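You operate a simulated robot arm through the tools that you are given. There is no shell and no other tool. Be economical: measure what you need, move in short steps, check, and stop when the job is done.

The job below is to be done with a simulated robot arm. You get a single attempt, and the scene is never put back.

Task
Close the feeder down and clear the jar and both plants off it.
Fine: park the spout; the jar goes in the jar holder once the feeder knob is at shut; the plants go in the grey rack.
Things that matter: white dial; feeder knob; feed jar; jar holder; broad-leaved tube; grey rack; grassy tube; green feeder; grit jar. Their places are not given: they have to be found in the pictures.

The check looks at the end state, three seconds after you hand in, the way a careful person would. Anything else that was tipped, shoved, dropped, spilled or broken makes it a failure.

Robot
A 6-joint arm with a two-finger parallel gripper, fixed in place. Base frame: the origin is at the foot of the arm, x ahead of it, y to its left, z up; the work surface is at about z = 804. Lengths are in mm, angles in degrees, forces in N, time in s.
With the tool pointing down near the work surface it reaches from about 260 to 680 mm from the base axis. Its first joint turns from -66.0 to 66.0 degrees. Payload 2.9 kg.
The TCP is the grasp point between the finger pads, 30 mm short of the fingertips. In the tool frame z runs along the fingers and y along their closing line. The gripper opens to 110 mm. The fingers are 20 mm wide and 10 mm thick; the gripper's body (48 by 112 mm) begins 55 mm behind the TCP.
Orientation is that of the tool frame in the base frame, as a unit quaternion [x, y, z, w]. With the fingers straight down and closing along the base's y, the tool's x points along the base's -x, its y along +y and its z along -z.

Tools
- The arm moves only by the tool play_rows. Its arguments are lists of equal length, an entry for each row: "gripper": the opening, from 0 (shut) to 1 (fully open); "xyz": the shift along the base's x, y, z in mm, a list of three; "dr": the turn, a rotation vector about the base's x, y, z in degrees, a list of three. In form: {"gripper": [gripper, ...], "xyz": [[x, y, z], ...], "dr": [[ax, ay, az], ...]}. A call has 1 to 20 rows; each row is the pose to reach, as a shift and turn from the pose commanded when the call began. A row lasts 0.2 s, in which the tool goes at most 50 mm and 8.6 degrees; a call with a longer step from one row to the next is refused whole, and so is a gripper value outside its range. Where a pose cannot be reached the arm comes as near as it can. A force on the tool above 60 N (or 10 N above the force at the start of the call, whichever is more), or a blocked arm, ends the call early, and 0.2 s more pass. The fingers move at their own pace (about 108 mm/s each) and stop on an object; they squeeze with about 22 N. The grip force told is the motor's: it shows also when the fingers shut on nothing. Time passes only in rows, and 0.2 s behind the last, so rows that repeat a pose let the fingers close. It gives the time, the measured TCP pose, the force on the tool (base axes), the opening and the grip force at its end, in the units of the frame above (readings bear some noise), and new pictures: "pictures" is both (left out), scene, wrist or none.
- Cameras (640 x 400 px; columns grow to the right, rows downward): "scene" is fixed at [80.5, 433.2, 1388]; the picture's right is [-0.73, -0.68, 0.00], its down [-0.36, 0.39, -0.84] and it looks along [0.57, -0.62, -0.54] (base axes); focal length 297 px, centre (320, 200). "wrist" rides on the gripper at [-36, 0, -57] in the tool frame; the picture's right is [0.00, -1.00, 0.00], its down [0.97, 0.00, -0.24] and it looks along [0.24, 0.00, 0.97] (tool axes); focal length 218 px, centre (320, 200).
- locate(camera, pixels): there is no depth. For up to 12 entries [column, row, z] of the newest picture of that camera ("zoom" is the newest enlarged one), the place [x, y] in the base frame at which the ray of that pixel passes the height z, good to about 2 mm. It takes no simulated time.
- close_up(camera, box): a new picture of the part [left, top, right, bottom] of that camera's present view, enlarged. It takes no simulated time.
- job_done(): hands the job in; it is judged then, once.

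Keep the steps short. Do not move on a guess: measure, check each grasp and each placing, and mend mistakes. In all there are 80 turns and 150 pictures (those below and enlarged ones count). Leave the gripper open and the arm clear of the work at the hand-in unless told otherwise, and finish with a single line.

The tools are called as a command line: name --argument value ..., lists and objects as JSON in quotes. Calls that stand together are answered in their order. play_rows: Moves the arm, as the interface text tells. Its arguments: {"type":"object","properties":{"gripper":{"type":"array"},"xyz":{"type":"array"},"dr":{"type":"array"},"pictures":{"type":"string","enum":["both","scene","wrist","none"]}},"required":["gripper","xyz","dr"]} The other tools are called the same way: locate (camera, pixels) gives the place at which the rays of pixels pass given heights; close_up (camera, box) takes an enlarged picture of a part of a camera's view; job_done () hands the job in.

At the start:

```text
time_s: 0.0
eef_pos: [426.5, -166.0, 1223.3]
ee_rot: [0.0, 1.0, -0.001, 0.0]
ft_force: [-0.7, -0.6, 0.4]
gripper_width: 110.0
grasp_force: 0.0
```

scene: 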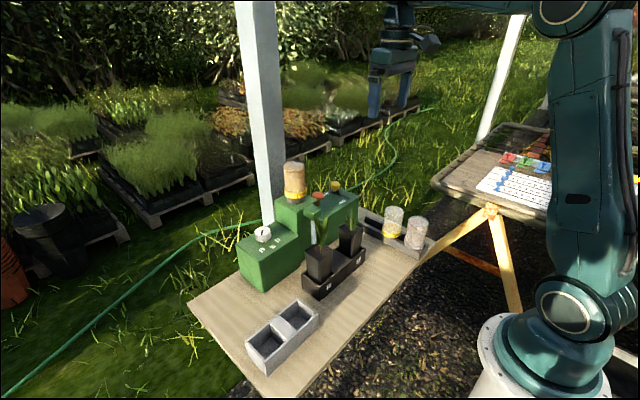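
wrist: 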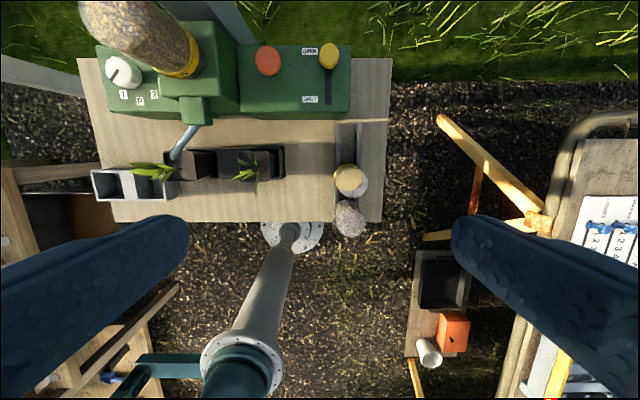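

I see the green feeder with a jar on top, a white dial (left), a yellow slider knob with OPEN/SHUT labels, two tubes in a black holder and a grey rack. I'll enlarge both views.

close_up --camera "wrist" --box '[80, 0, 400, 240]'

close_up --camera "scene" --box '[220, 150, 460, 380]'

```text
1.67 times, centred on (240, 120) of wrist
```

zoom: 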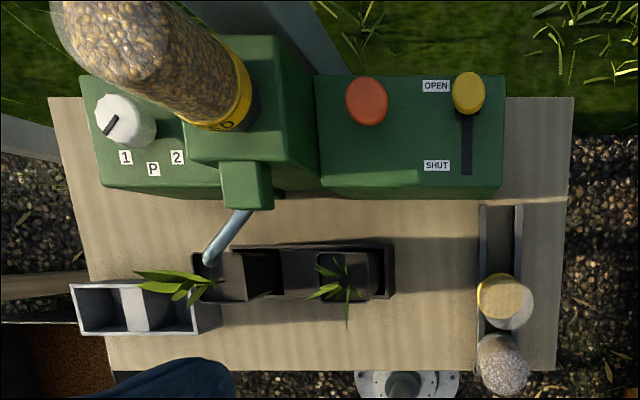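

```text
1.74 times, centred on (340, 265) of scene
```

zoom: 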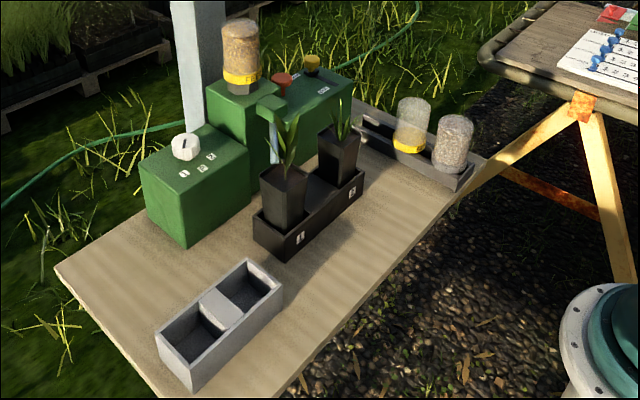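

I'll triangulate key features from both views, starting with the knob, dial, jar top, tubes and tray.

locate --camera "scene" --pixels '[[335.4, 184.5, 900], [335.4, 184.5, 1000], [262.5, 230, 900], [262.5, 230, 1000], [314, 194, 900], [314, 194, 1000], [296, 165, 1000], [296, 165, 1200], [247, 340, 804], [247, 340, 860], [318, 312, 860], [386, 232, 900]]'

locate --camera "wrist" --pixels '[[328, 54, 900], [328, 54, 1000], [122, 70, 900], [122, 70, 1000], [266, 60, 900], [266, 60, 1000], [92, 170, 804], [92, 170, 860], [348, 178, 900], [348, 178, 860], [348, 217, 860], [348, 217, 900]]'

close_up --camera "scene" --box '[235, 150, 335, 212]'

close_up --camera "scene" --box '[290, 170, 450, 270]'

```text
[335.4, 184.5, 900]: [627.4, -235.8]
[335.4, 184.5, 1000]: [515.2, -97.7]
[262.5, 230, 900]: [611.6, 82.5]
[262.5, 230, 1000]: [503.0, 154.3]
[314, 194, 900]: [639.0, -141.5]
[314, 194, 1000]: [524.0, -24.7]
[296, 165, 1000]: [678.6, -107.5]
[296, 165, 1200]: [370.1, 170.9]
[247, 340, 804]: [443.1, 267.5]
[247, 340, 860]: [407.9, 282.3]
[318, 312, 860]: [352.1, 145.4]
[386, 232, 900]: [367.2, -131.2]
```

```text
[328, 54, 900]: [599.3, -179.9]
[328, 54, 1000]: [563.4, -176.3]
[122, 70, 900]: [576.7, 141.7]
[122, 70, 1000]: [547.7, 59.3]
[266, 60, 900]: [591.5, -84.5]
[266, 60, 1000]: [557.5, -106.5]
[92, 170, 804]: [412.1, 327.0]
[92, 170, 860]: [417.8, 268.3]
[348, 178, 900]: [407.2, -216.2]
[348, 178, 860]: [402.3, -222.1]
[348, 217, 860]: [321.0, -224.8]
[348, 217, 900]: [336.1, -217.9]
```

```text
6.40 times, centred on (285, 181) of scene
```

zoom: 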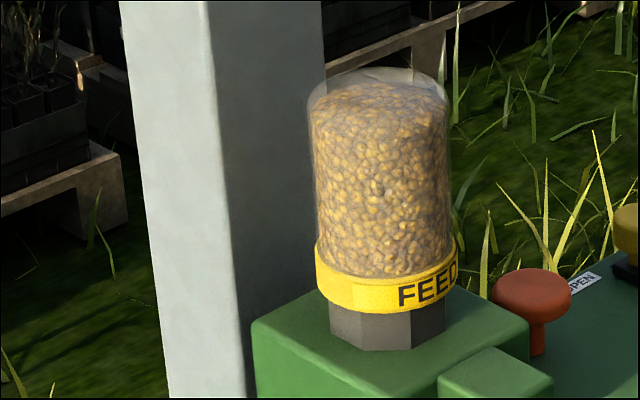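

```text
4.00 times, centred on (370, 220) of scene
```

zoom: 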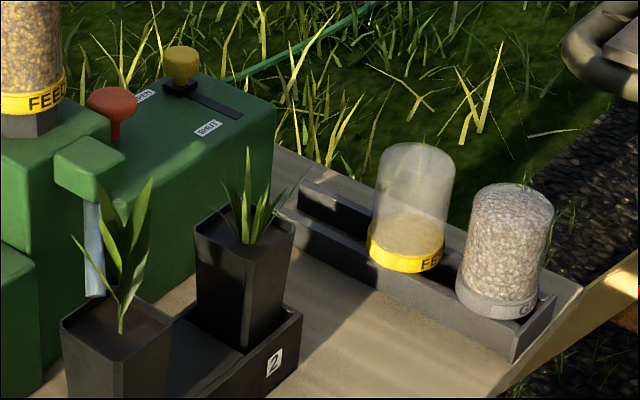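

Knob comes out at about (584,-180,940) and the dial at (565,109,940). I'm moving to above the knob side at a safe height to look closer.

play_rows --gripper '[1, 1, 1, 1, 1]' --xyz '[[30, -4, -25], [60, -8, -50], [85, -11, -75], [110, -14, -100], [113.5, -14, -123]]' --dr '[[0, 0, 0], [0, 0, 0], [0, 0, 0], [0, 0, 0], [0, 0, 0]]' --pictures "wrist"

locate --camera "scene" --pixels '[[295, 194, 1000], [295, 194, 1050], [344, 202, 900], [344, 202, 920], [295, 202, 1000], [295, 202, 980]]'

```text
time_s: 1.2
eef_pos: [539.9, -181.3, 1100.9]
ee_rot: [0.0, 1.0, 0.0, 0.0]
ft_force: [0.0, -0.4, 0.5]
gripper_width: 109.9
grasp_force: 0.1
```

wrist: 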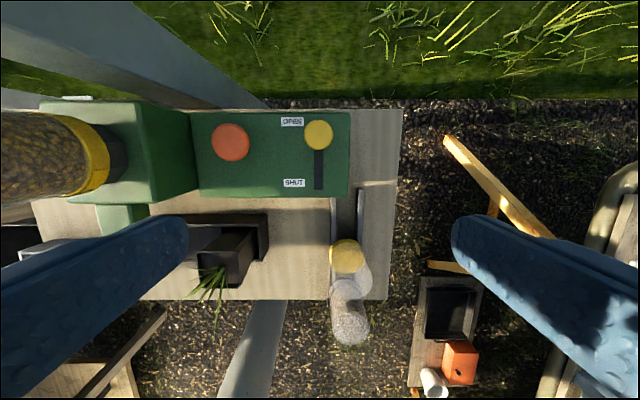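

```text
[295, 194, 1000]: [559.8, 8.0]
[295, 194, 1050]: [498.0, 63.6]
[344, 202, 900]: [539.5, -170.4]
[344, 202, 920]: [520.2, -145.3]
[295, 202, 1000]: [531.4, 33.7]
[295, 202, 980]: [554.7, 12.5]
```

close_up --camera "wrist" --box '[200, 95, 420, 232]'

locate --camera "wrist" --pixels '[[319, 134, 940], [319, 134, 930], [319, 189, 900], [319, 189, 905], [319, 189, 910], [231, 141, 940], [85, 154, 1000], [85, 154, 990], [115, 154, 980]]'

close_up --camera "scene" --box '[300, 165, 380, 215]'

```text
2.91 times, centred on (310, 164) of wrist
```

zoom: 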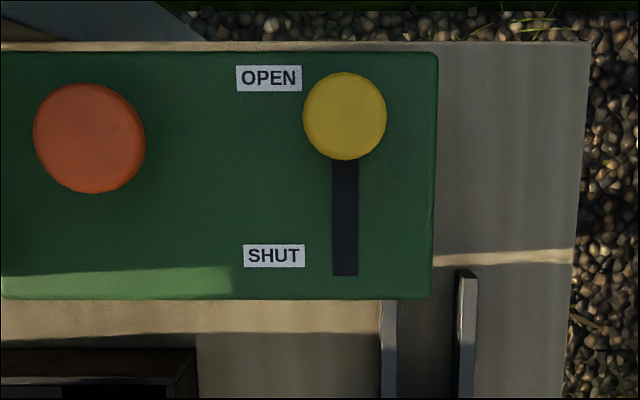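

```text
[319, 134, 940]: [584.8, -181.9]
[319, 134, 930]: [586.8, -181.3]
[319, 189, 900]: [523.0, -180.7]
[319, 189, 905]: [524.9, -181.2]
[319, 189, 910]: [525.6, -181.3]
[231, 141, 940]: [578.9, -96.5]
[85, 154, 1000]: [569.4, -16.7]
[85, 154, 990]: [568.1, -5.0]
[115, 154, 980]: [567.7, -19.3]
```

```text
8.00 times, centred on (340, 190) of scene
```

zoom: 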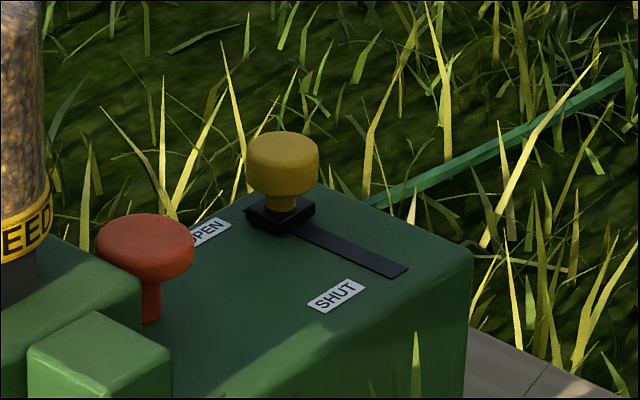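

Knob is centred at (585,-181), about 28 mm wide with its top near 940, and the slot ends at x≈524. I'll go over it with a half-open gripper and descend to z≈940, so the tips are at about 910.

play_rows --gripper '[0.6, 0.6, 0.6, 0.6, 0.6, 0.6]' --xyz '[[45, -1, 0], [45, -1, -45], [45, -1, -90], [45, -1, -130], [45, -1, -160], [45, -1, -160]]' --dr '[[0, 0, 0], [0, 0, 0], [0, 0, 0], [0, 0, 0], [0, 0, 0], [0, 0, 0]]'

```text
time_s: 2.6
eef_pos: [586.8, -184.0, 941.8]
ee_rot: [0.001, 1.0, 0.0, 0.0]
ft_force: [-0.9, -0.1, 0.8]
gripper_width: 66.0
grasp_force: 0.0
```

scene: 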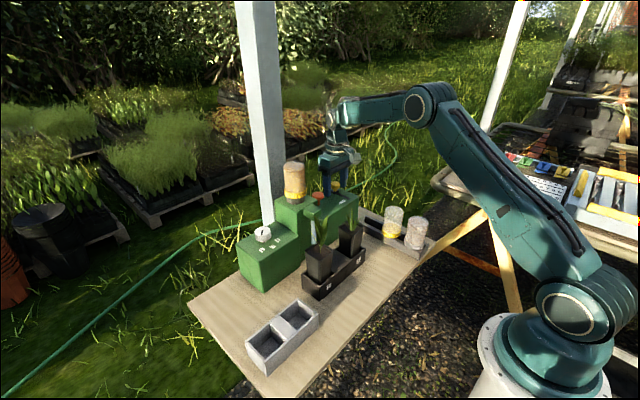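
wrist: 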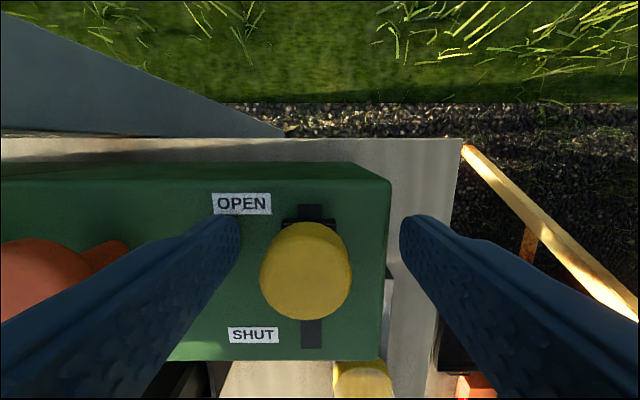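

Fingers straddle the knob, which sits 4 mm to the +y side. I'll shift +4 mm in y, lower 5 mm and close.

play_rows --gripper '[0.6, 0.6, 0, 0, 0]' --xyz '[[0, 4, 0], [0, 4, -5], [0, 4, -5], [0, 4, -5], [0, 4, -5]]' --dr '[[0, 0, 0], [0, 0, 0], [0, 0, 0], [0, 0, 0], [0, 0, 0]]' --pictures "wrist"

```text
time_s: 3.8
eef_pos: [587.8, -180.0, 939.7]
ee_rot: [0.001, 1.0, -0.002, 0.006]
ft_force: [6.1, -4.0, 29.5]
gripper_width: 27.3
grasp_force: 44.4
```

wrist: 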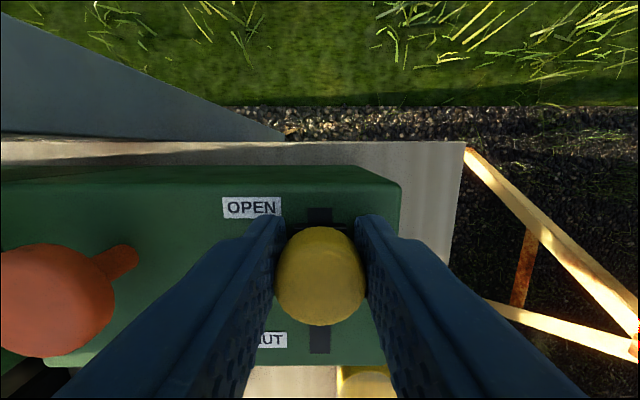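

Held (27.3 mm), but the tips press the deck with about 30 N up. I'll raise 5 mm and draw the knob toward −x in steps.

play_rows --gripper '[0, 0, 0, 0, 0, 0, 0]' --xyz '[[0, 0, 5], [-8, 0, 5], [-16, 0, 5], [-24, 0, 5], [-32, 0, 5], [-40, 0, 5], [-40, 0, 5]]' --dr '[[0, 0, 0], [0, 0, 0], [0, 0, 0], [0, 0, 0], [0, 0, 0], [0, 0, 0], [0, 0, 0]]' --pictures "wrist"

```text
time_s: 5.4
eef_pos: [544.4, -179.3, 939.7]
ee_rot: [0.002, 1.0, -0.001, 0.0]
ft_force: [-0.9, -16.3, 11.5]
gripper_width: 27.3
grasp_force: 45.2
```

wrist: 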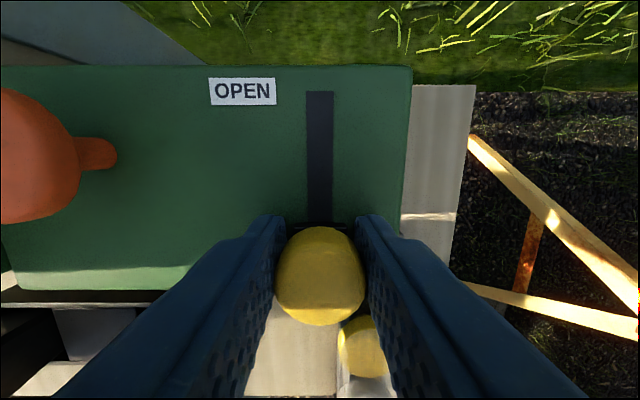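

The knob slid 43 mm. I'll keep going in small steps until the stop.

play_rows --gripper '[0, 0, 0, 0, 0, 0]' --xyz '[[-4, -1, 0], [-7, -1, 0], [-10, -1, 0], [-13, -1, 0], [-16, -1, 0], [-16, -1, 0]]' --dr '[[0, 0, 0], [0, 0, 0], [0, 0, 0], [0, 0, 0], [0, 0, 0], [0, 0, 0]]' --pictures "wrist"

```text
time_s: 6.8
eef_pos: [533.8, -179.4, 941.2]
ee_rot: [-0.001, 1.0, -0.001, 0.008]
ft_force: [34.0, -9.4, -1.3]
gripper_width: 27.5
grasp_force: 44.4
```

wrist: 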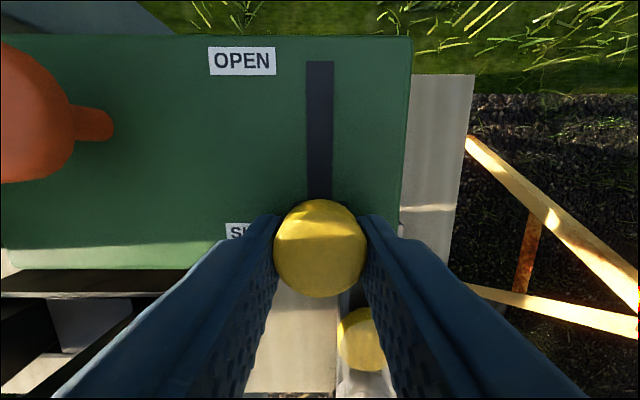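

It hit the stop at x≈533 with 34 N. I'll ease off, open and rise.

play_rows --gripper '[0, 0.55, 0.55, 0.55, 0.55, 0.55]' --xyz '[[3, 0, 0], [3, 0, 0], [3, 0, 20], [3, 0, 60], [3, 0, 110], [-20, 0, 160]]' --dr '[[0, 0, 0], [0, 0, 0], [0, 0, 0], [0, 0, 0], [0, 0, 0], [0, 0, 0]]'

close_up --camera "scene" --box '[235, 165, 395, 265]'

```text
refused: row 6 steps farther than a row can; nothing moved
```

```text
4.00 times, centred on (315, 215) of scene
```

zoom: 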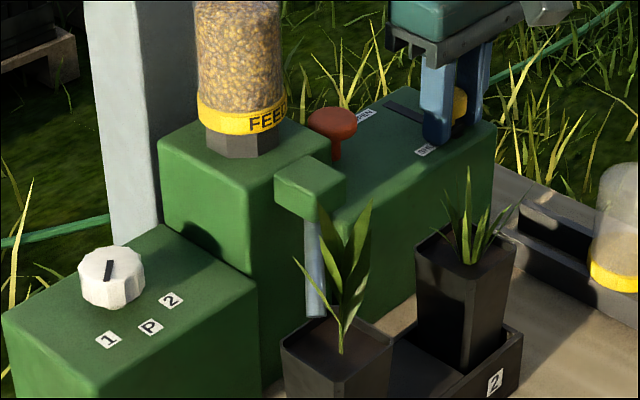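

The last step was too long, so I'm resending it shorter.

play_rows --gripper '[0, 0.55, 0.55, 0.55, 0.55, 0.55]' --xyz '[[3, 0, 0], [3, 0, 0], [3, 0, 20], [3, 0, 60], [3, 0, 105], [3, 0, 150]]' --dr '[[0, 0, 0], [0, 0, 0], [0, 0, 0], [0, 0, 0], [0, 0, 0], [0, 0, 0]]'

close_up --camera "scene" --box '[235, 165, 395, 265]'

```text
time_s: 8.2
eef_pos: [531.9, -178.5, 1089.9]
ee_rot: [0.0, 1.0, 0.0, -0.001]
ft_force: [0.2, 0.2, 0.2]
gripper_width: 60.6
grasp_force: 0.0
```

scene: 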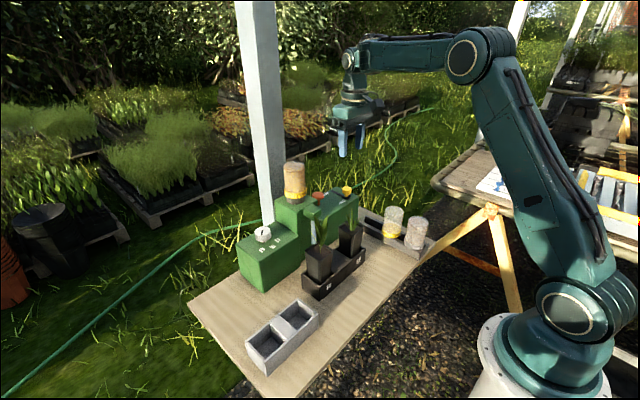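
wrist: 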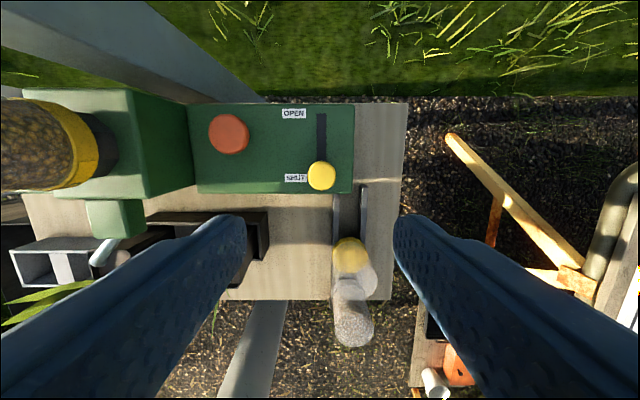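

```text
4.00 times, centred on (315, 215) of scene
```

zoom: 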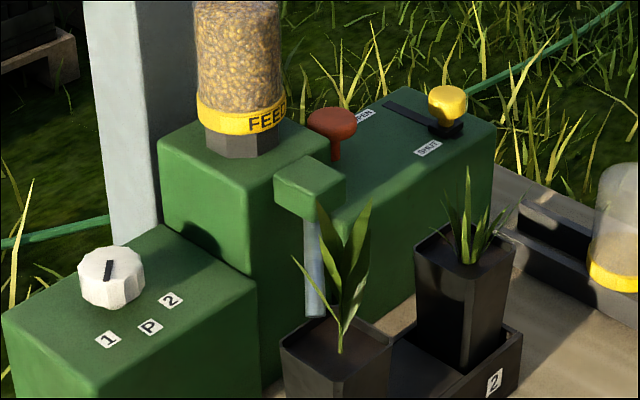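

Knob is at SHUT. I'm flying back and across to the dial, with tips above 1140 to clear the jar, and will then look at the dial closer.

play_rows --gripper '[0.55, 0.55, 0.55, 0.55, 0.55, 0.55, 0.55, 0.55, 0.55, 0.55, 0.55, 0.55]' --xyz '[[-30, 0, 35], [-60, 0, 70], [-90, 10, 100], [-95, 55, 100], [-95, 100, 100], [-95, 145, 100], [-95, 190, 100], [-95, 235, 100], [-95, 280, 100], [-80, 315, 80], [-60, 325, 40], [-40, 325, 0]]' --dr '[[0, 0, 0], [0, 0, 0], [0, 0, 0], [0, 0, 0], [0, 0, 0], [0, 0, 0], [0, 0, 0], [0, 0, 0], [0, 0, 0], [0, 0, 0], [0, 0, 0], [0, 0, 0]]'

```text
time_s: 10.8
eef_pos: [491.1, 145.9, 1090.1]
ee_rot: [0.001, 1.0, 0.0, 0.0]
ft_force: [0.2, -0.8, -0.8]
gripper_width: 60.4
grasp_force: 0.1
```

scene: 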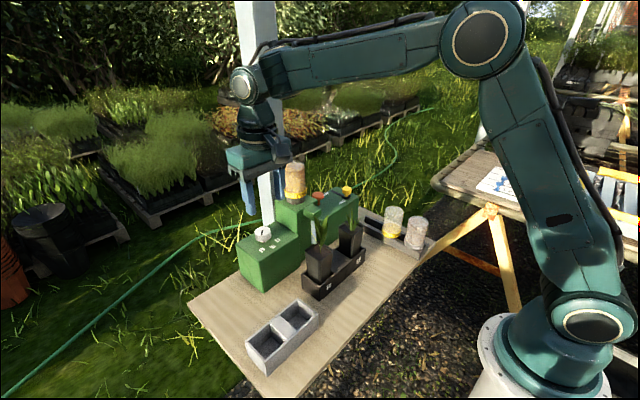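
wrist: 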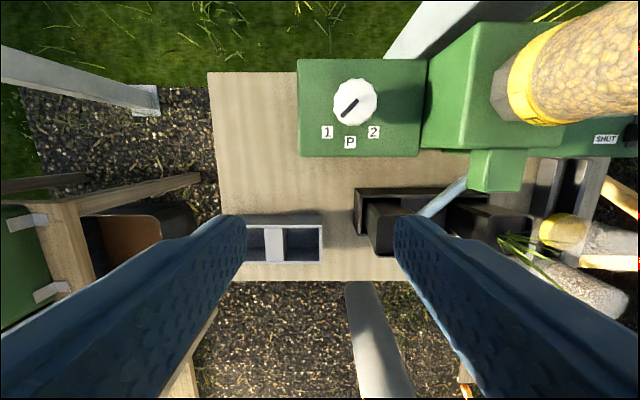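

close_up --camera "wrist" --box '[290, 55, 430, 165]'

locate --camera "wrist" --pixels '[[354, 100, 940], [354, 100, 935], [343, 115, 905], [326, 132, 905], [350, 142, 905], [374, 132, 905], [299, 155, 905], [420, 155, 905]]'

```text
3.64 times, centred on (360, 110) of wrist
```

zoom: 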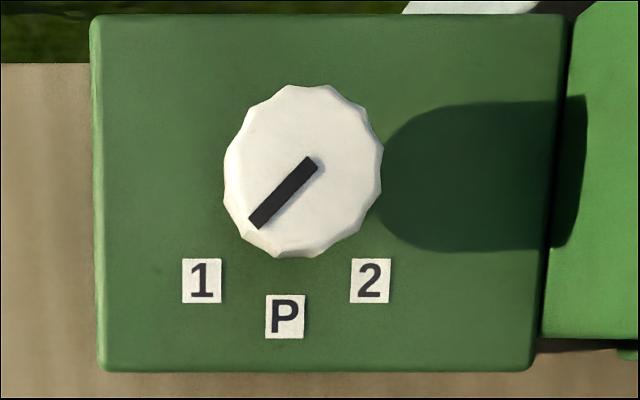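

```text
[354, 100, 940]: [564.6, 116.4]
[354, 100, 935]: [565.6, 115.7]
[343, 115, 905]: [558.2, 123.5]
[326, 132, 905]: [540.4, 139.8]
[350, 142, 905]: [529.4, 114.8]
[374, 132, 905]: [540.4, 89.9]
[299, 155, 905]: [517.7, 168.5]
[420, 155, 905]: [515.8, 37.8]
```

The dial mark points at 1 (45° to +y of P), with the dial centre near (567,115), so it needs +45° about z. I'll pre-turn −22.5° and hover over it to check.

play_rows --gripper '[0.65, 0.65, 0.65, 0.65]' --xyz '[[35, -15, -20], [75, -31.5, -50], [75, -31.5, -95], [75, -31.5, -110]]' --dr '[[0, 0, -8], [0, 0, -16], [0, 0, -22.5], [0, 0, -22.5]]' --pictures "wrist"

```text
refused: row 2 steps farther than a row can; nothing moved
```

play_rows --gripper '[0.65, 0.65, 0.65, 0.65, 0.65]' --xyz '[[35, -15, -10], [70, -30, -25], [75, -31.5, -60], [75, -31.5, -95], [75, -31.5, -110]]' --dr '[[0, 0, -8], [0, 0, -16], [0, 0, -22.5], [0, 0, -22.5], [0, 0, -22.5]]' --pictures "both"

```text
time_s: 12.0
eef_pos: [567.4, 113.0, 980.8]
ee_rot: [0.194, 0.981, 0.0, -0.001]
ft_force: [0.4, 0.2, 0.1]
gripper_width: 71.8
grasp_force: 0.1
```

scene: 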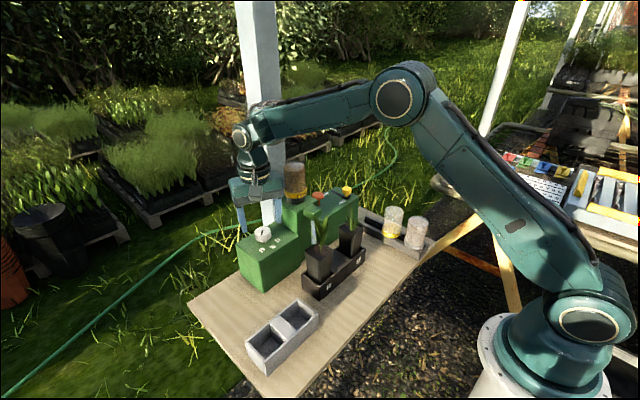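
wrist: 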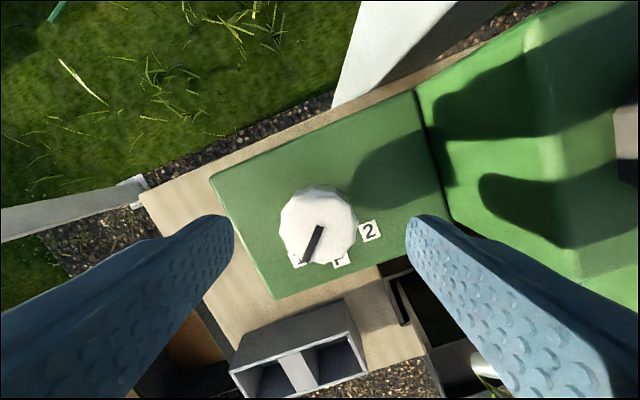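

The dial at (319,226) is exactly on the tool axis, so I'll descend to z≈942 and close.

play_rows --gripper '[0.65, 0.65, 0.65, 0, 0, 0]' --xyz '[[0, 0, -20], [0, 0, -32], [0, 0, -38], [0, 0, -38], [0, 0, -38], [0, 0, -38]]' --dr '[[0, 0, 0], [0, 0, 0], [0, 0, 0], [0, 0, 0], [0, 0, 0], [0, 0, 0]]' --pictures "wrist"

```text
time_s: 13.4
eef_pos: [566.9, 113.0, 941.4]
ee_rot: [0.195, 0.981, 0.0, 0.0]
ft_force: [-0.4, -2.0, -1.3]
gripper_width: 37.7
grasp_force: 45.0
```

wrist: 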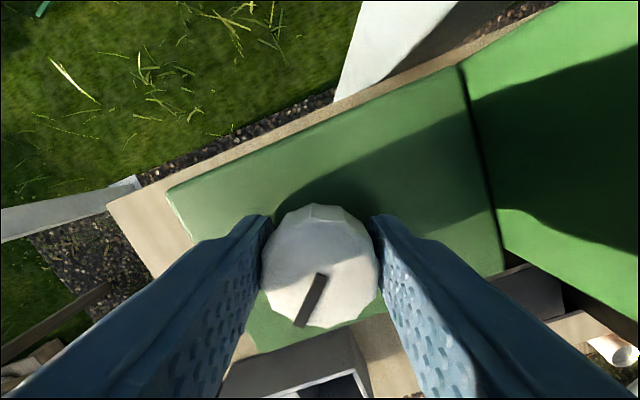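

It's gripped at 37.7 mm with little force, so I'll turn +45° about z.

play_rows --gripper '[0, 0, 0, 0, 0, 0, 0, 0]' --xyz '[[0, 0, 0], [0, 0, 0], [0, 0, 0], [0, 0, 0], [0, 0, 0], [0, 0, 0], [0, 0, 0], [0, 0, 0]]' --dr '[[0, 0, 7], [0, 0, 14], [0, 0, 21], [0, 0, 28], [0, 0, 35], [0, 0, 42], [0, 0, 45], [0, 0, 45]]'

close_up --camera "scene" --box '[235, 185, 395, 285]'

```text
time_s: 15.2
eef_pos: [566.4, 116.6, 941.7]
ee_rot: [-0.197, 0.98, 0.001, 0.002]
ft_force: [18.7, 22.1, 0.9]
gripper_width: 37.6
grasp_force: 45.2
```

scene: 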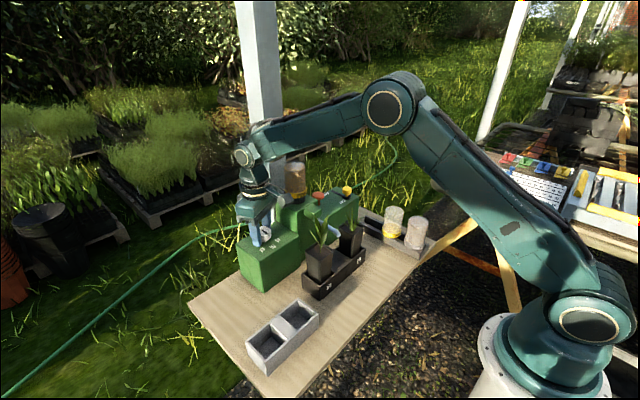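
wrist: 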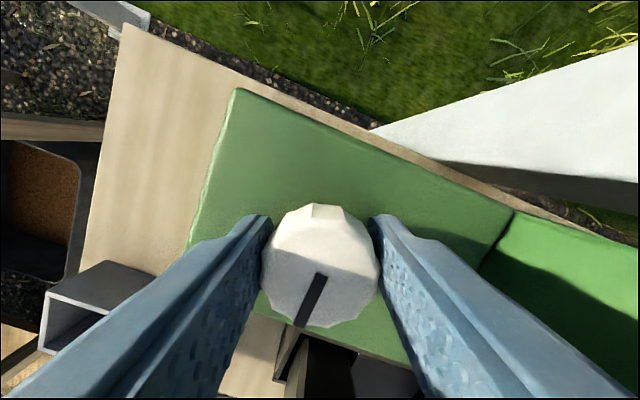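

```text
4.00 times, centred on (315, 235) of scene
```

zoom: 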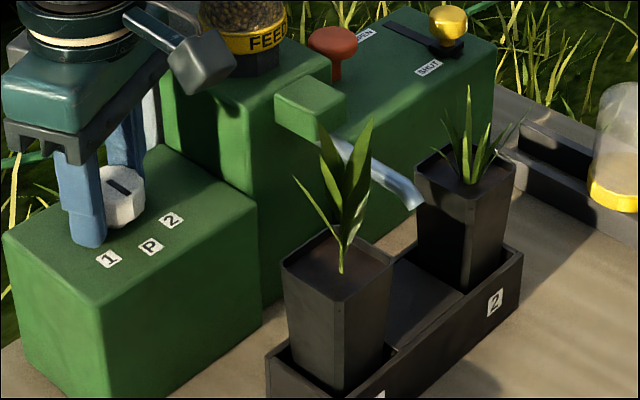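

The spout has moved away from tube 1. I'll open, rise and check the pointer.

play_rows --gripper '[0.65, 0.65, 0.65, 0.65, 0.65]' --xyz '[[0, 0, 0], [0, 0, 0], [0, 0, 30], [0, 0, 70], [0, 0, 100]]' --dr '[[0, 0, 0], [0, 0, 0], [0, 0, -5], [0, 0, -13], [0, 0, -21]]'

close_up --camera "scene" --box '[235, 185, 395, 285]'

close_up --camera "wrist" --box '[220, 120, 480, 282]'

```text
time_s: 16.4
eef_pos: [566.9, 114.3, 1042.8]
ee_rot: [-0.013, 1.0, 0.0, 0.0]
ft_force: [0.1, 0.1, 0.3]
gripper_width: 71.6
grasp_force: 0.1
```

scene: 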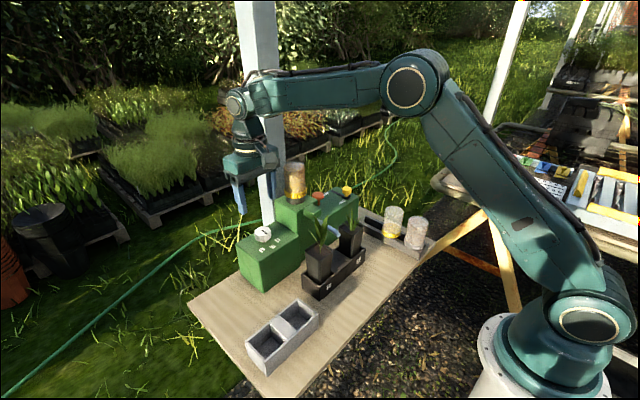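
wrist: 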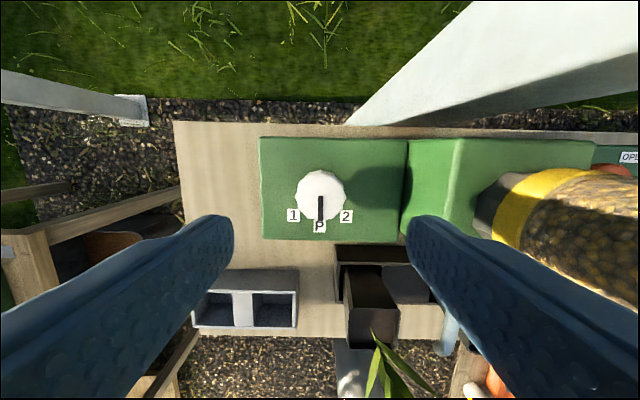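

```text
4.00 times, centred on (315, 235) of scene
```

zoom: 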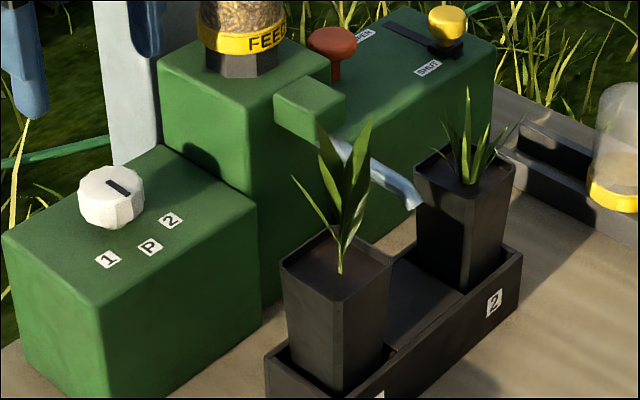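

```text
2.46 times, centred on (350, 201) of wrist
```

zoom: 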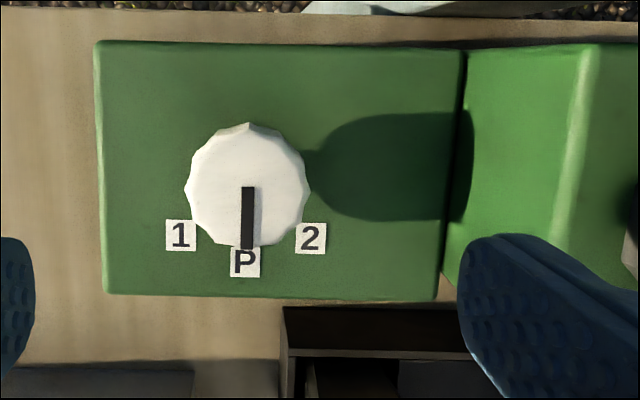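

The dial mark points at P and the spout is parked between the tubes. Next is the jar: I'm rising, backing off and viewing it from the front.

play_rows --gripper '[1, 1, 1, 1, 1, 1, 1, 1]' --xyz '[[0, 0, 45], [0, 0, 90], [-10, 0, 135], [-30, -25, 160], [-50, -60, 180], [-70, -90, 200], [-80, -117, 210], [-80, -117, 210]]' --dr '[[0, 0, -1.5], [0, 0, -1.5], [0, 0, -1.5], [0, 0, -1.5], [0, 0, -1.5], [0, 0, -1.5], [0, 0, -1.5], [0, 0, -1.5]]'

close_up --camera "wrist" --box '[200, 80, 440, 230]'

close_up --camera "scene" --box '[355, 185, 455, 265]'

```text
time_s: 18.2
eef_pos: [487.9, -2.9, 1253.1]
ee_rot: [-0.001, 1.0, -0.001, 0.0]
ft_force: [0.5, 0.3, -0.4]
gripper_width: 110.0
grasp_force: 0.1
```

scene: 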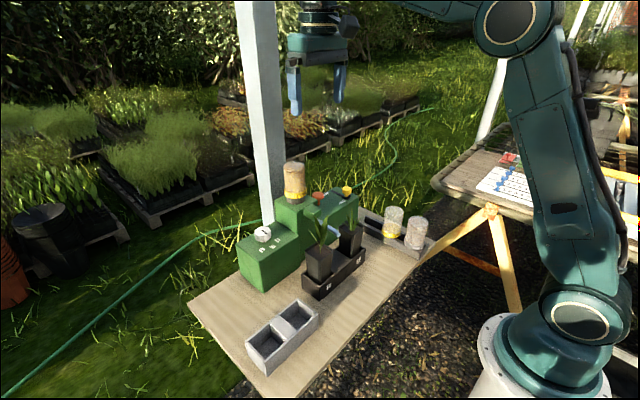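
wrist: 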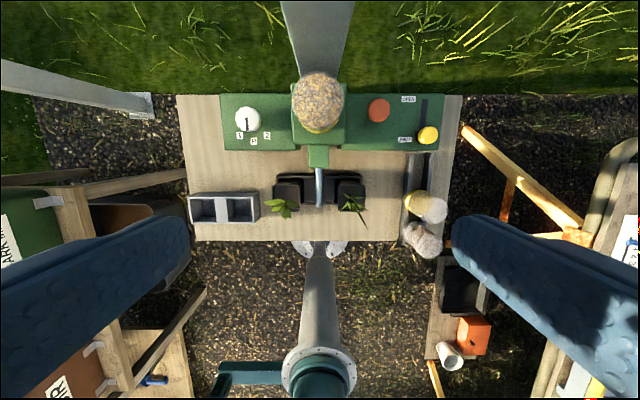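

```text
2.67 times, centred on (320, 155) of wrist
```

zoom: 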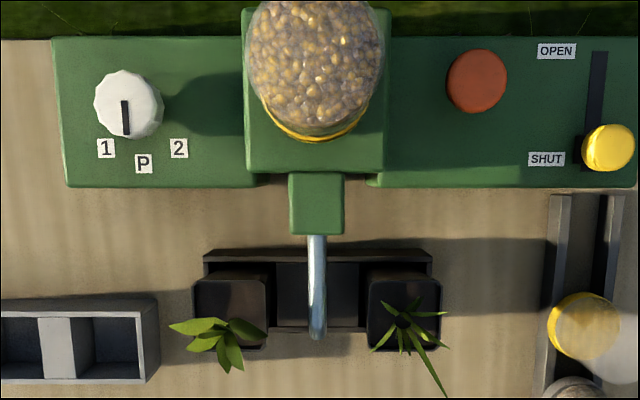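

```text
5.00 times, centred on (405, 225) of scene
```

zoom: 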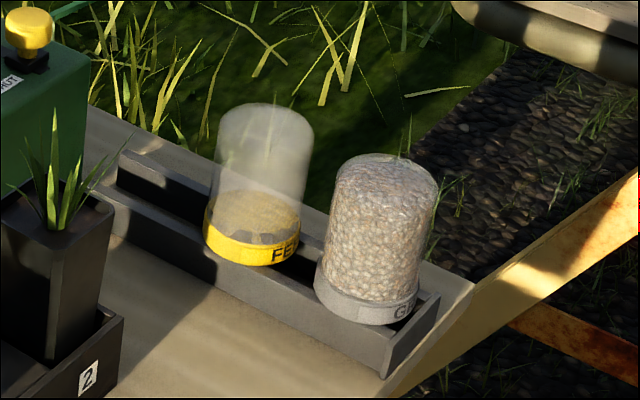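

Now I'll measure the jar and the free far end of the holder.

locate --camera "wrist" --pixels '[[319, 98, 1075], [319, 98, 1090], [294, 98, 1075], [344, 98, 1075], [319, 131, 980], [409, 153, 830], [429.4, 153, 830], [409, 153, 850], [429.4, 153, 850], [419, 202, 850], [419, 202, 870], [434, 209, 930]]'

locate --camera "scene" --pixels '[[364.6, 218, 830], [364.6, 218, 850], [393.5, 238, 850], [393.5, 238, 870], [393, 212, 920], [393, 212, 950], [295, 203.6, 970], [295, 203.6, 960], [296, 163, 1070], [296, 163, 1090], [418, 300, 804], [418, 300, 830]]'

close_up --camera "wrist" --box '[380, 140, 480, 270]'

```text
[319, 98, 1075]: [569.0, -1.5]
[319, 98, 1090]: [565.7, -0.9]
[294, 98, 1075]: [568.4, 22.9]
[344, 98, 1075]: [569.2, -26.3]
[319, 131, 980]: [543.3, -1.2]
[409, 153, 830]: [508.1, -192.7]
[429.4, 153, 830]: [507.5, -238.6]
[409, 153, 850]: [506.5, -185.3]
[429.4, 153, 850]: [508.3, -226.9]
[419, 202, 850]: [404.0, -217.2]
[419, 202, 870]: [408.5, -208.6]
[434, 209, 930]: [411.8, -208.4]
```

```text
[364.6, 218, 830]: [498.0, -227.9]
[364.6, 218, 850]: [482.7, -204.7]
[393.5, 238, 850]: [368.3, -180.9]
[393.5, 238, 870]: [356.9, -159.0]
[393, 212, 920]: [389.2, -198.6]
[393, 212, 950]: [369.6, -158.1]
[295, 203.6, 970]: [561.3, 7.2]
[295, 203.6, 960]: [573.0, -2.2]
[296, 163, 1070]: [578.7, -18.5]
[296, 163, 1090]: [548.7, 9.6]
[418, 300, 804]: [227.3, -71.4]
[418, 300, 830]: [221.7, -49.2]
```

```text
3.08 times, centred on (430, 205) of wrist
```

zoom: 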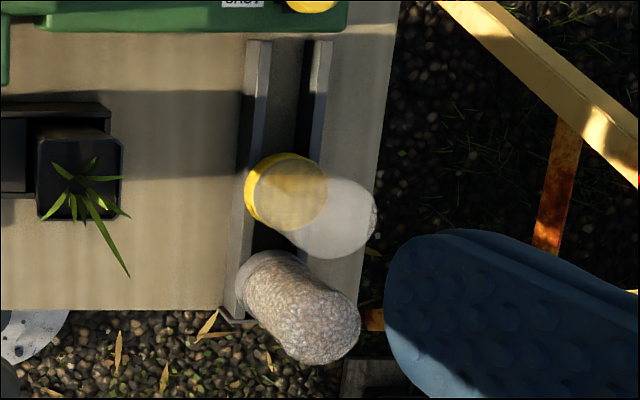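

Jar axis is near (567,-1) with its top at about 1078. Before lifting it, I'll take a closer view of the holder to get its rail height.

play_rows --gripper '[1, 1, 1, 1, 1, 1, 1, 1]' --xyz '[[-5, -40, 0], [-10, -80, -20], [-12, -120, -45], [-15, -150, -80], [-18, -180, -115], [-18, -205, -155], [-18, -205, -195], [-18, -205, -195]]' --dr '[[0, 0, 0], [0, 0, 0], [0, 0, 0], [0, 0, 0], [0, 0, 0], [0, 0, 0], [0, 0, 0], [0, 0, 0]]' --pictures "wrist"

close_up --camera "wrist" --box '[200, 150, 440, 300]'

```text
time_s: 20.0
eef_pos: [470.7, -204.3, 1056.0]
ee_rot: [0.0, 1.0, 0.001, 0.0]
ft_force: [-0.9, 0.1, -0.3]
gripper_width: 109.9
grasp_force: 0.1
```

wrist: 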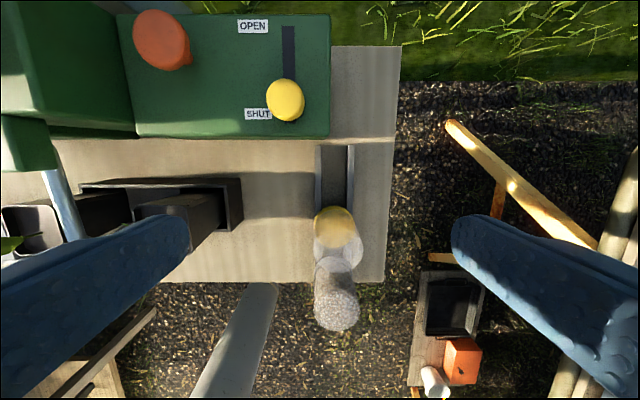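

```text
2.67 times, centred on (320, 225) of wrist
```

zoom: 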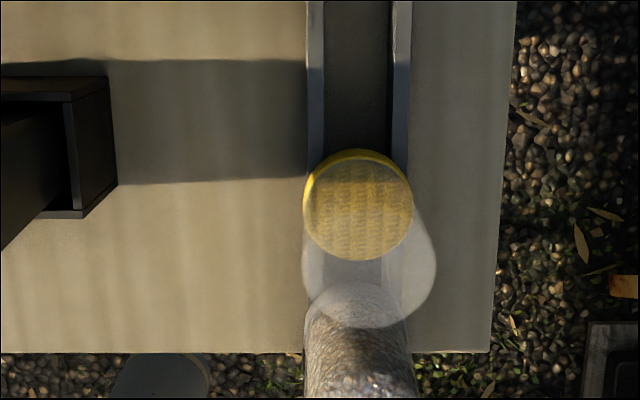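

locate --camera "wrist" --pixels '[[338, 249, 910], [338, 249, 930], [334.5, 227, 822], [334.5, 227, 850], [319, 144, 822], [350, 144, 822], [321, 190, 822], [347, 190, 822], [315, 190, 822], [354, 190, 822], [354, 227, 830], [314, 227, 830]]'

close_up --camera "scene" --box '[365, 200, 445, 250]'

```text
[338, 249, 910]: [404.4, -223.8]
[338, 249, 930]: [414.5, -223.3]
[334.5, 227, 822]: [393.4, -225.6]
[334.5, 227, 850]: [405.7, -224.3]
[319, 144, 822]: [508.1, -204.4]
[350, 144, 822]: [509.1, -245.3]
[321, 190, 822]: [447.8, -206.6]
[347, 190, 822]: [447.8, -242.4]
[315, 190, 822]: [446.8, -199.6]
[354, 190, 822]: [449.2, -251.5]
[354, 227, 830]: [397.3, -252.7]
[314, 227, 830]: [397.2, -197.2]
```

```text
8.00 times, centred on (405, 225) of scene
```

zoom: 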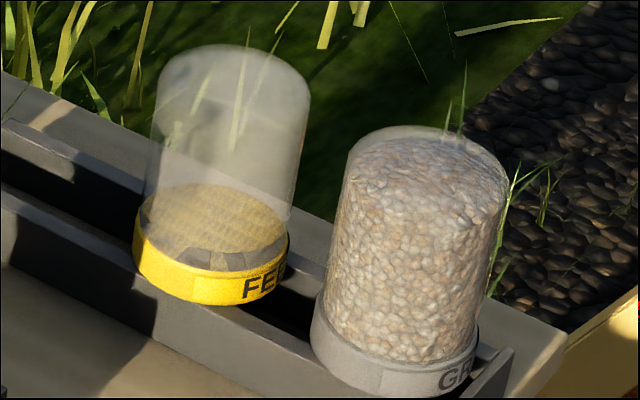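

Rails: channel centre y≈-225, top ≈822, and the free stretch runs x≈431–508. The target jar spot is x≈467. I'm going over the feed jar now, high first.

play_rows --gripper '[1, 1, 1, 1, 1, 1, 1, 1, 1]' --xyz '[[0, 0, 45], [0, 10, 90], [10, 45, 120], [20, 85, 130], [35, 125, 130], [55, 160, 130], [75, 190, 130], [98, 205.5, 130], [98, 205.5, 105]]' --dr '[[0, 0, 0], [0, 0, 0], [0, 0, 0], [0, 0, 0], [0, 0, 0], [0, 0, 0], [0, 0, 0], [0, 0, 0], [0, 0, 0]]'

```text
time_s: 22.0
eef_pos: [566.0, -0.5, 1162.1]
ee_rot: [-0.001, 1.0, 0.0, 0.0]
ft_force: [1.0, -0.5, 0.3]
gripper_width: 110.1
grasp_force: 0.1
```

scene: 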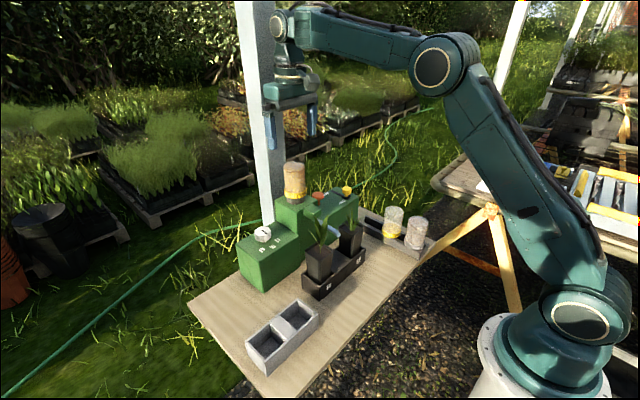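
wrist: 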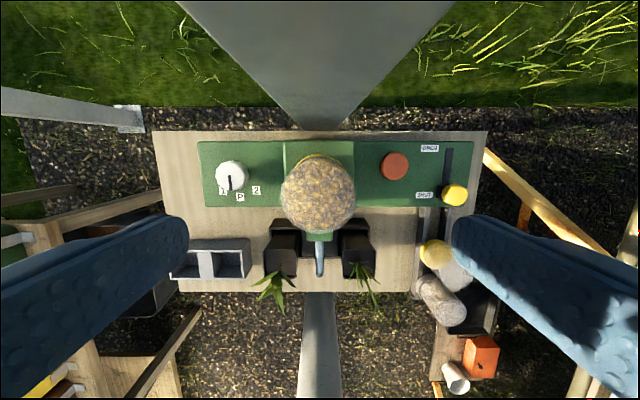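

Jar top centre is at (318,193), meaning an offset of about +3 mm in x and +1 in y. I'll correct that, descend to z≈1040 and close on the glass.

play_rows --gripper '[1, 1, 1, 1, 0.3, 0.3, 0.3, 0.3]' --xyz '[[3, 1, -40], [3, 1, -80], [3, 1, -110], [3, 1, -122], [3, 1, -122], [3, 1, -122], [3, 1, -122], [3, 1, -122]]' --dr '[[0, 0, 0], [0, 0, 0], [0, 0, 0], [0, 0, 0], [0, 0, 0], [0, 0, 0], [0, 0, 0], [0, 0, 0]]'

close_up --camera "scene" --box '[245, 130, 345, 210]'

```text
time_s: 23.8
eef_pos: [569.4, -1.2, 1041.3]
ee_rot: [-0.001, 1.0, 0.0, 0.0]
ft_force: [0.1, 0.0, 0.2]
gripper_width: 55.6
grasp_force: 22.1
```

scene: 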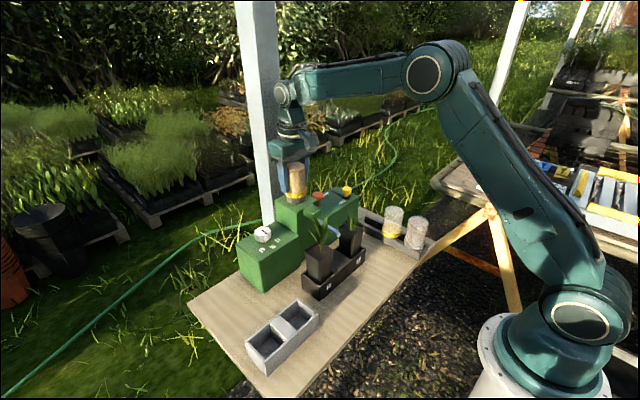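
wrist: 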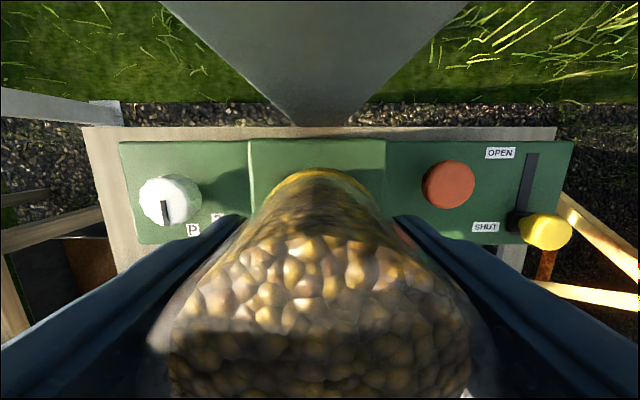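

```text
5.00 times, centred on (295, 170) of scene
```

zoom: 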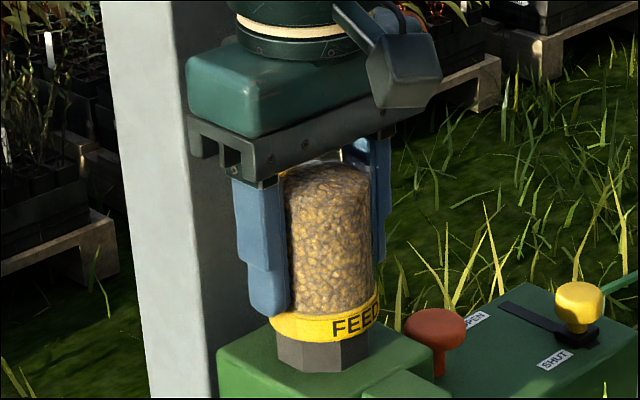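

The jar is between the fingers at 55.6 mm. I'll squeeze fully and lift a little to check.

play_rows --gripper '[0, 0, 0, 0, 0]' --xyz '[[0, 0, 0], [0, 0, 5], [0, 0, 15], [0, 0, 30], [0, 0, 45]]' --dr '[[0, 0, 0], [0, 0, 0], [0, 0, 0], [0, 0, 0], [0, 0, 0]]' --pictures "none"

close_up --camera "scene" --box '[245, 120, 345, 210]'

```text
time_s: 25.0
eef_pos: [569.7, -1.4, 1085.6]
ee_rot: [0.0, 1.0, 0.0, 0.0]
ft_force: [0.5, 0.3, -1.6]
gripper_width: 55.3
grasp_force: 22.1
```

```text
4.44 times, centred on (295, 165) of scene
```

zoom: 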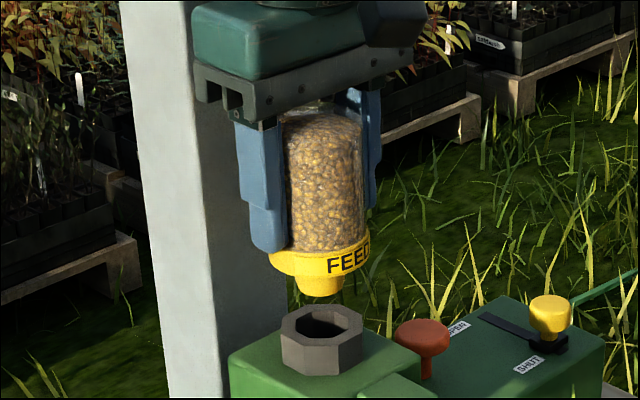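

The jar is held, upright, with a small plug under the cap that will hang between the rails. I'm carrying it across to over the holder at (467,-225).

play_rows --gripper '[0, 0, 0, 0, 0, 0, 0, 0, 0, 0, 0, 0]' --xyz '[[0, 0, 15], [-15, -20, 15], [-35, -50, 15], [-55, -85, 15], [-75, -120, 10], [-90, -155, 5], [-100, -190, 0], [-103, -215, -20], [-103, -224, -60], [-103, -224, -100], [-103, -224, -135], [-103, -224, -135]]' --dr '[[0, 0, 0], [0, 0, 0], [0, 0, 0], [0, 0, 0], [0, 0, 0], [0, 0, 0], [0, 0, 0], [0, 0, 0], [0, 0, 0], [0, 0, 0], [0, 0, 0], [0, 0, 0]]'

close_up --camera "scene" --box '[335, 160, 455, 250]'

```text
time_s: 27.6
eef_pos: [467.8, -222.2, 948.0]
ee_rot: [0.0, 1.0, 0.0, 0.0]
ft_force: [-0.6, 0.3, -2.2]
gripper_width: 55.1
grasp_force: 21.5
```

scene: 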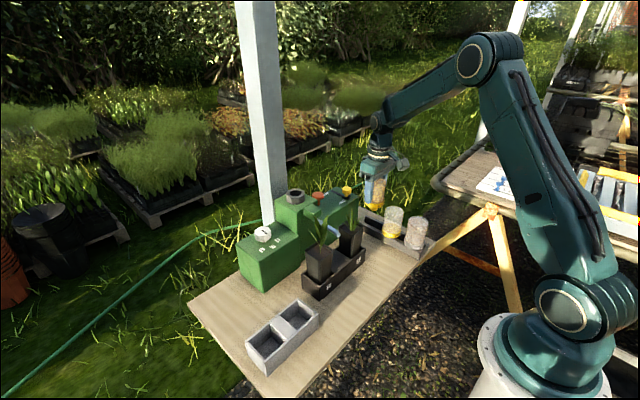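
wrist: 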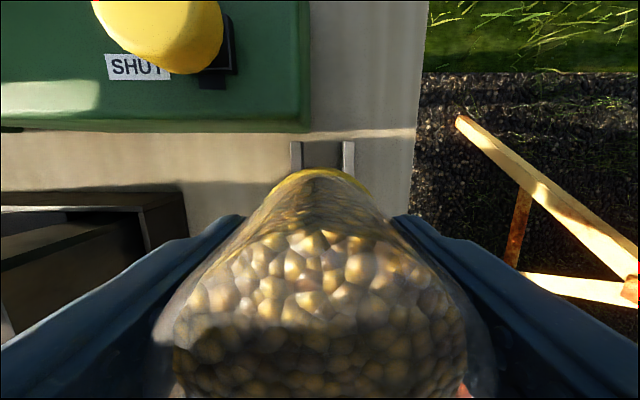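

```text
4.44 times, centred on (395, 205) of scene
```

zoom: 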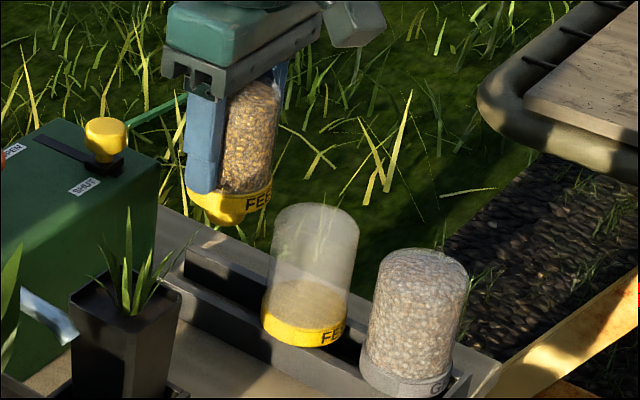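

I'll check the rail centre from this view.

locate --camera "wrist" --pixels '[[291, 145, 822], [355, 145, 822], [302, 150, 822], [343, 150, 822], [320, 145, 822]]'

close_up --camera "wrist" --box '[260, 130, 380, 205]'

```text
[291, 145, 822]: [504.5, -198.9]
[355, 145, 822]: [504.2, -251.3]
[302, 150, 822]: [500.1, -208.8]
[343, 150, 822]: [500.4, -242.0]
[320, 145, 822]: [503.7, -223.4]
```

```text
5.33 times, centred on (320, 168) of wrist
```

zoom: 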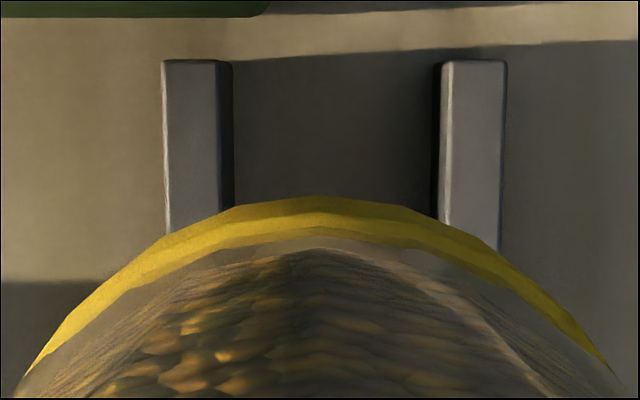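

Rail centre is at y=-225, so I'll nudge −1.5 mm and lower to just above the expected contact.

play_rows --gripper '[0, 0, 0, 0, 0]' --xyz '[[0, -1.5, -20], [0, -1.5, -45], [0, -1.5, -60], [0, -1.5, -66], [0, -1.5, -66]]' --dr '[[0, 0, 0], [0, 0, 0], [0, 0, 0], [0, 0, 0], [0, 0, 0]]' --pictures "none"

close_up --camera "scene" --box '[345, 185, 445, 255]'

```text
time_s: 28.8
eef_pos: [467.1, -226.1, 883.5]
ee_rot: [0.001, 1.0, 0.0, 0.0]
ft_force: [0.6, 0.6, -1.9]
gripper_width: 55.5
grasp_force: 21.8
```

```text
5.71 times, centred on (395, 220) of scene
```

zoom: 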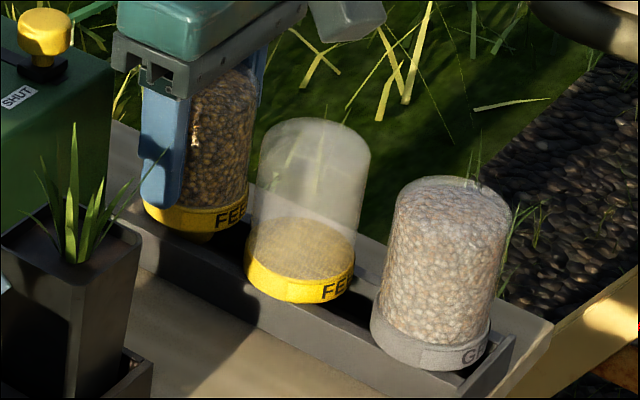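

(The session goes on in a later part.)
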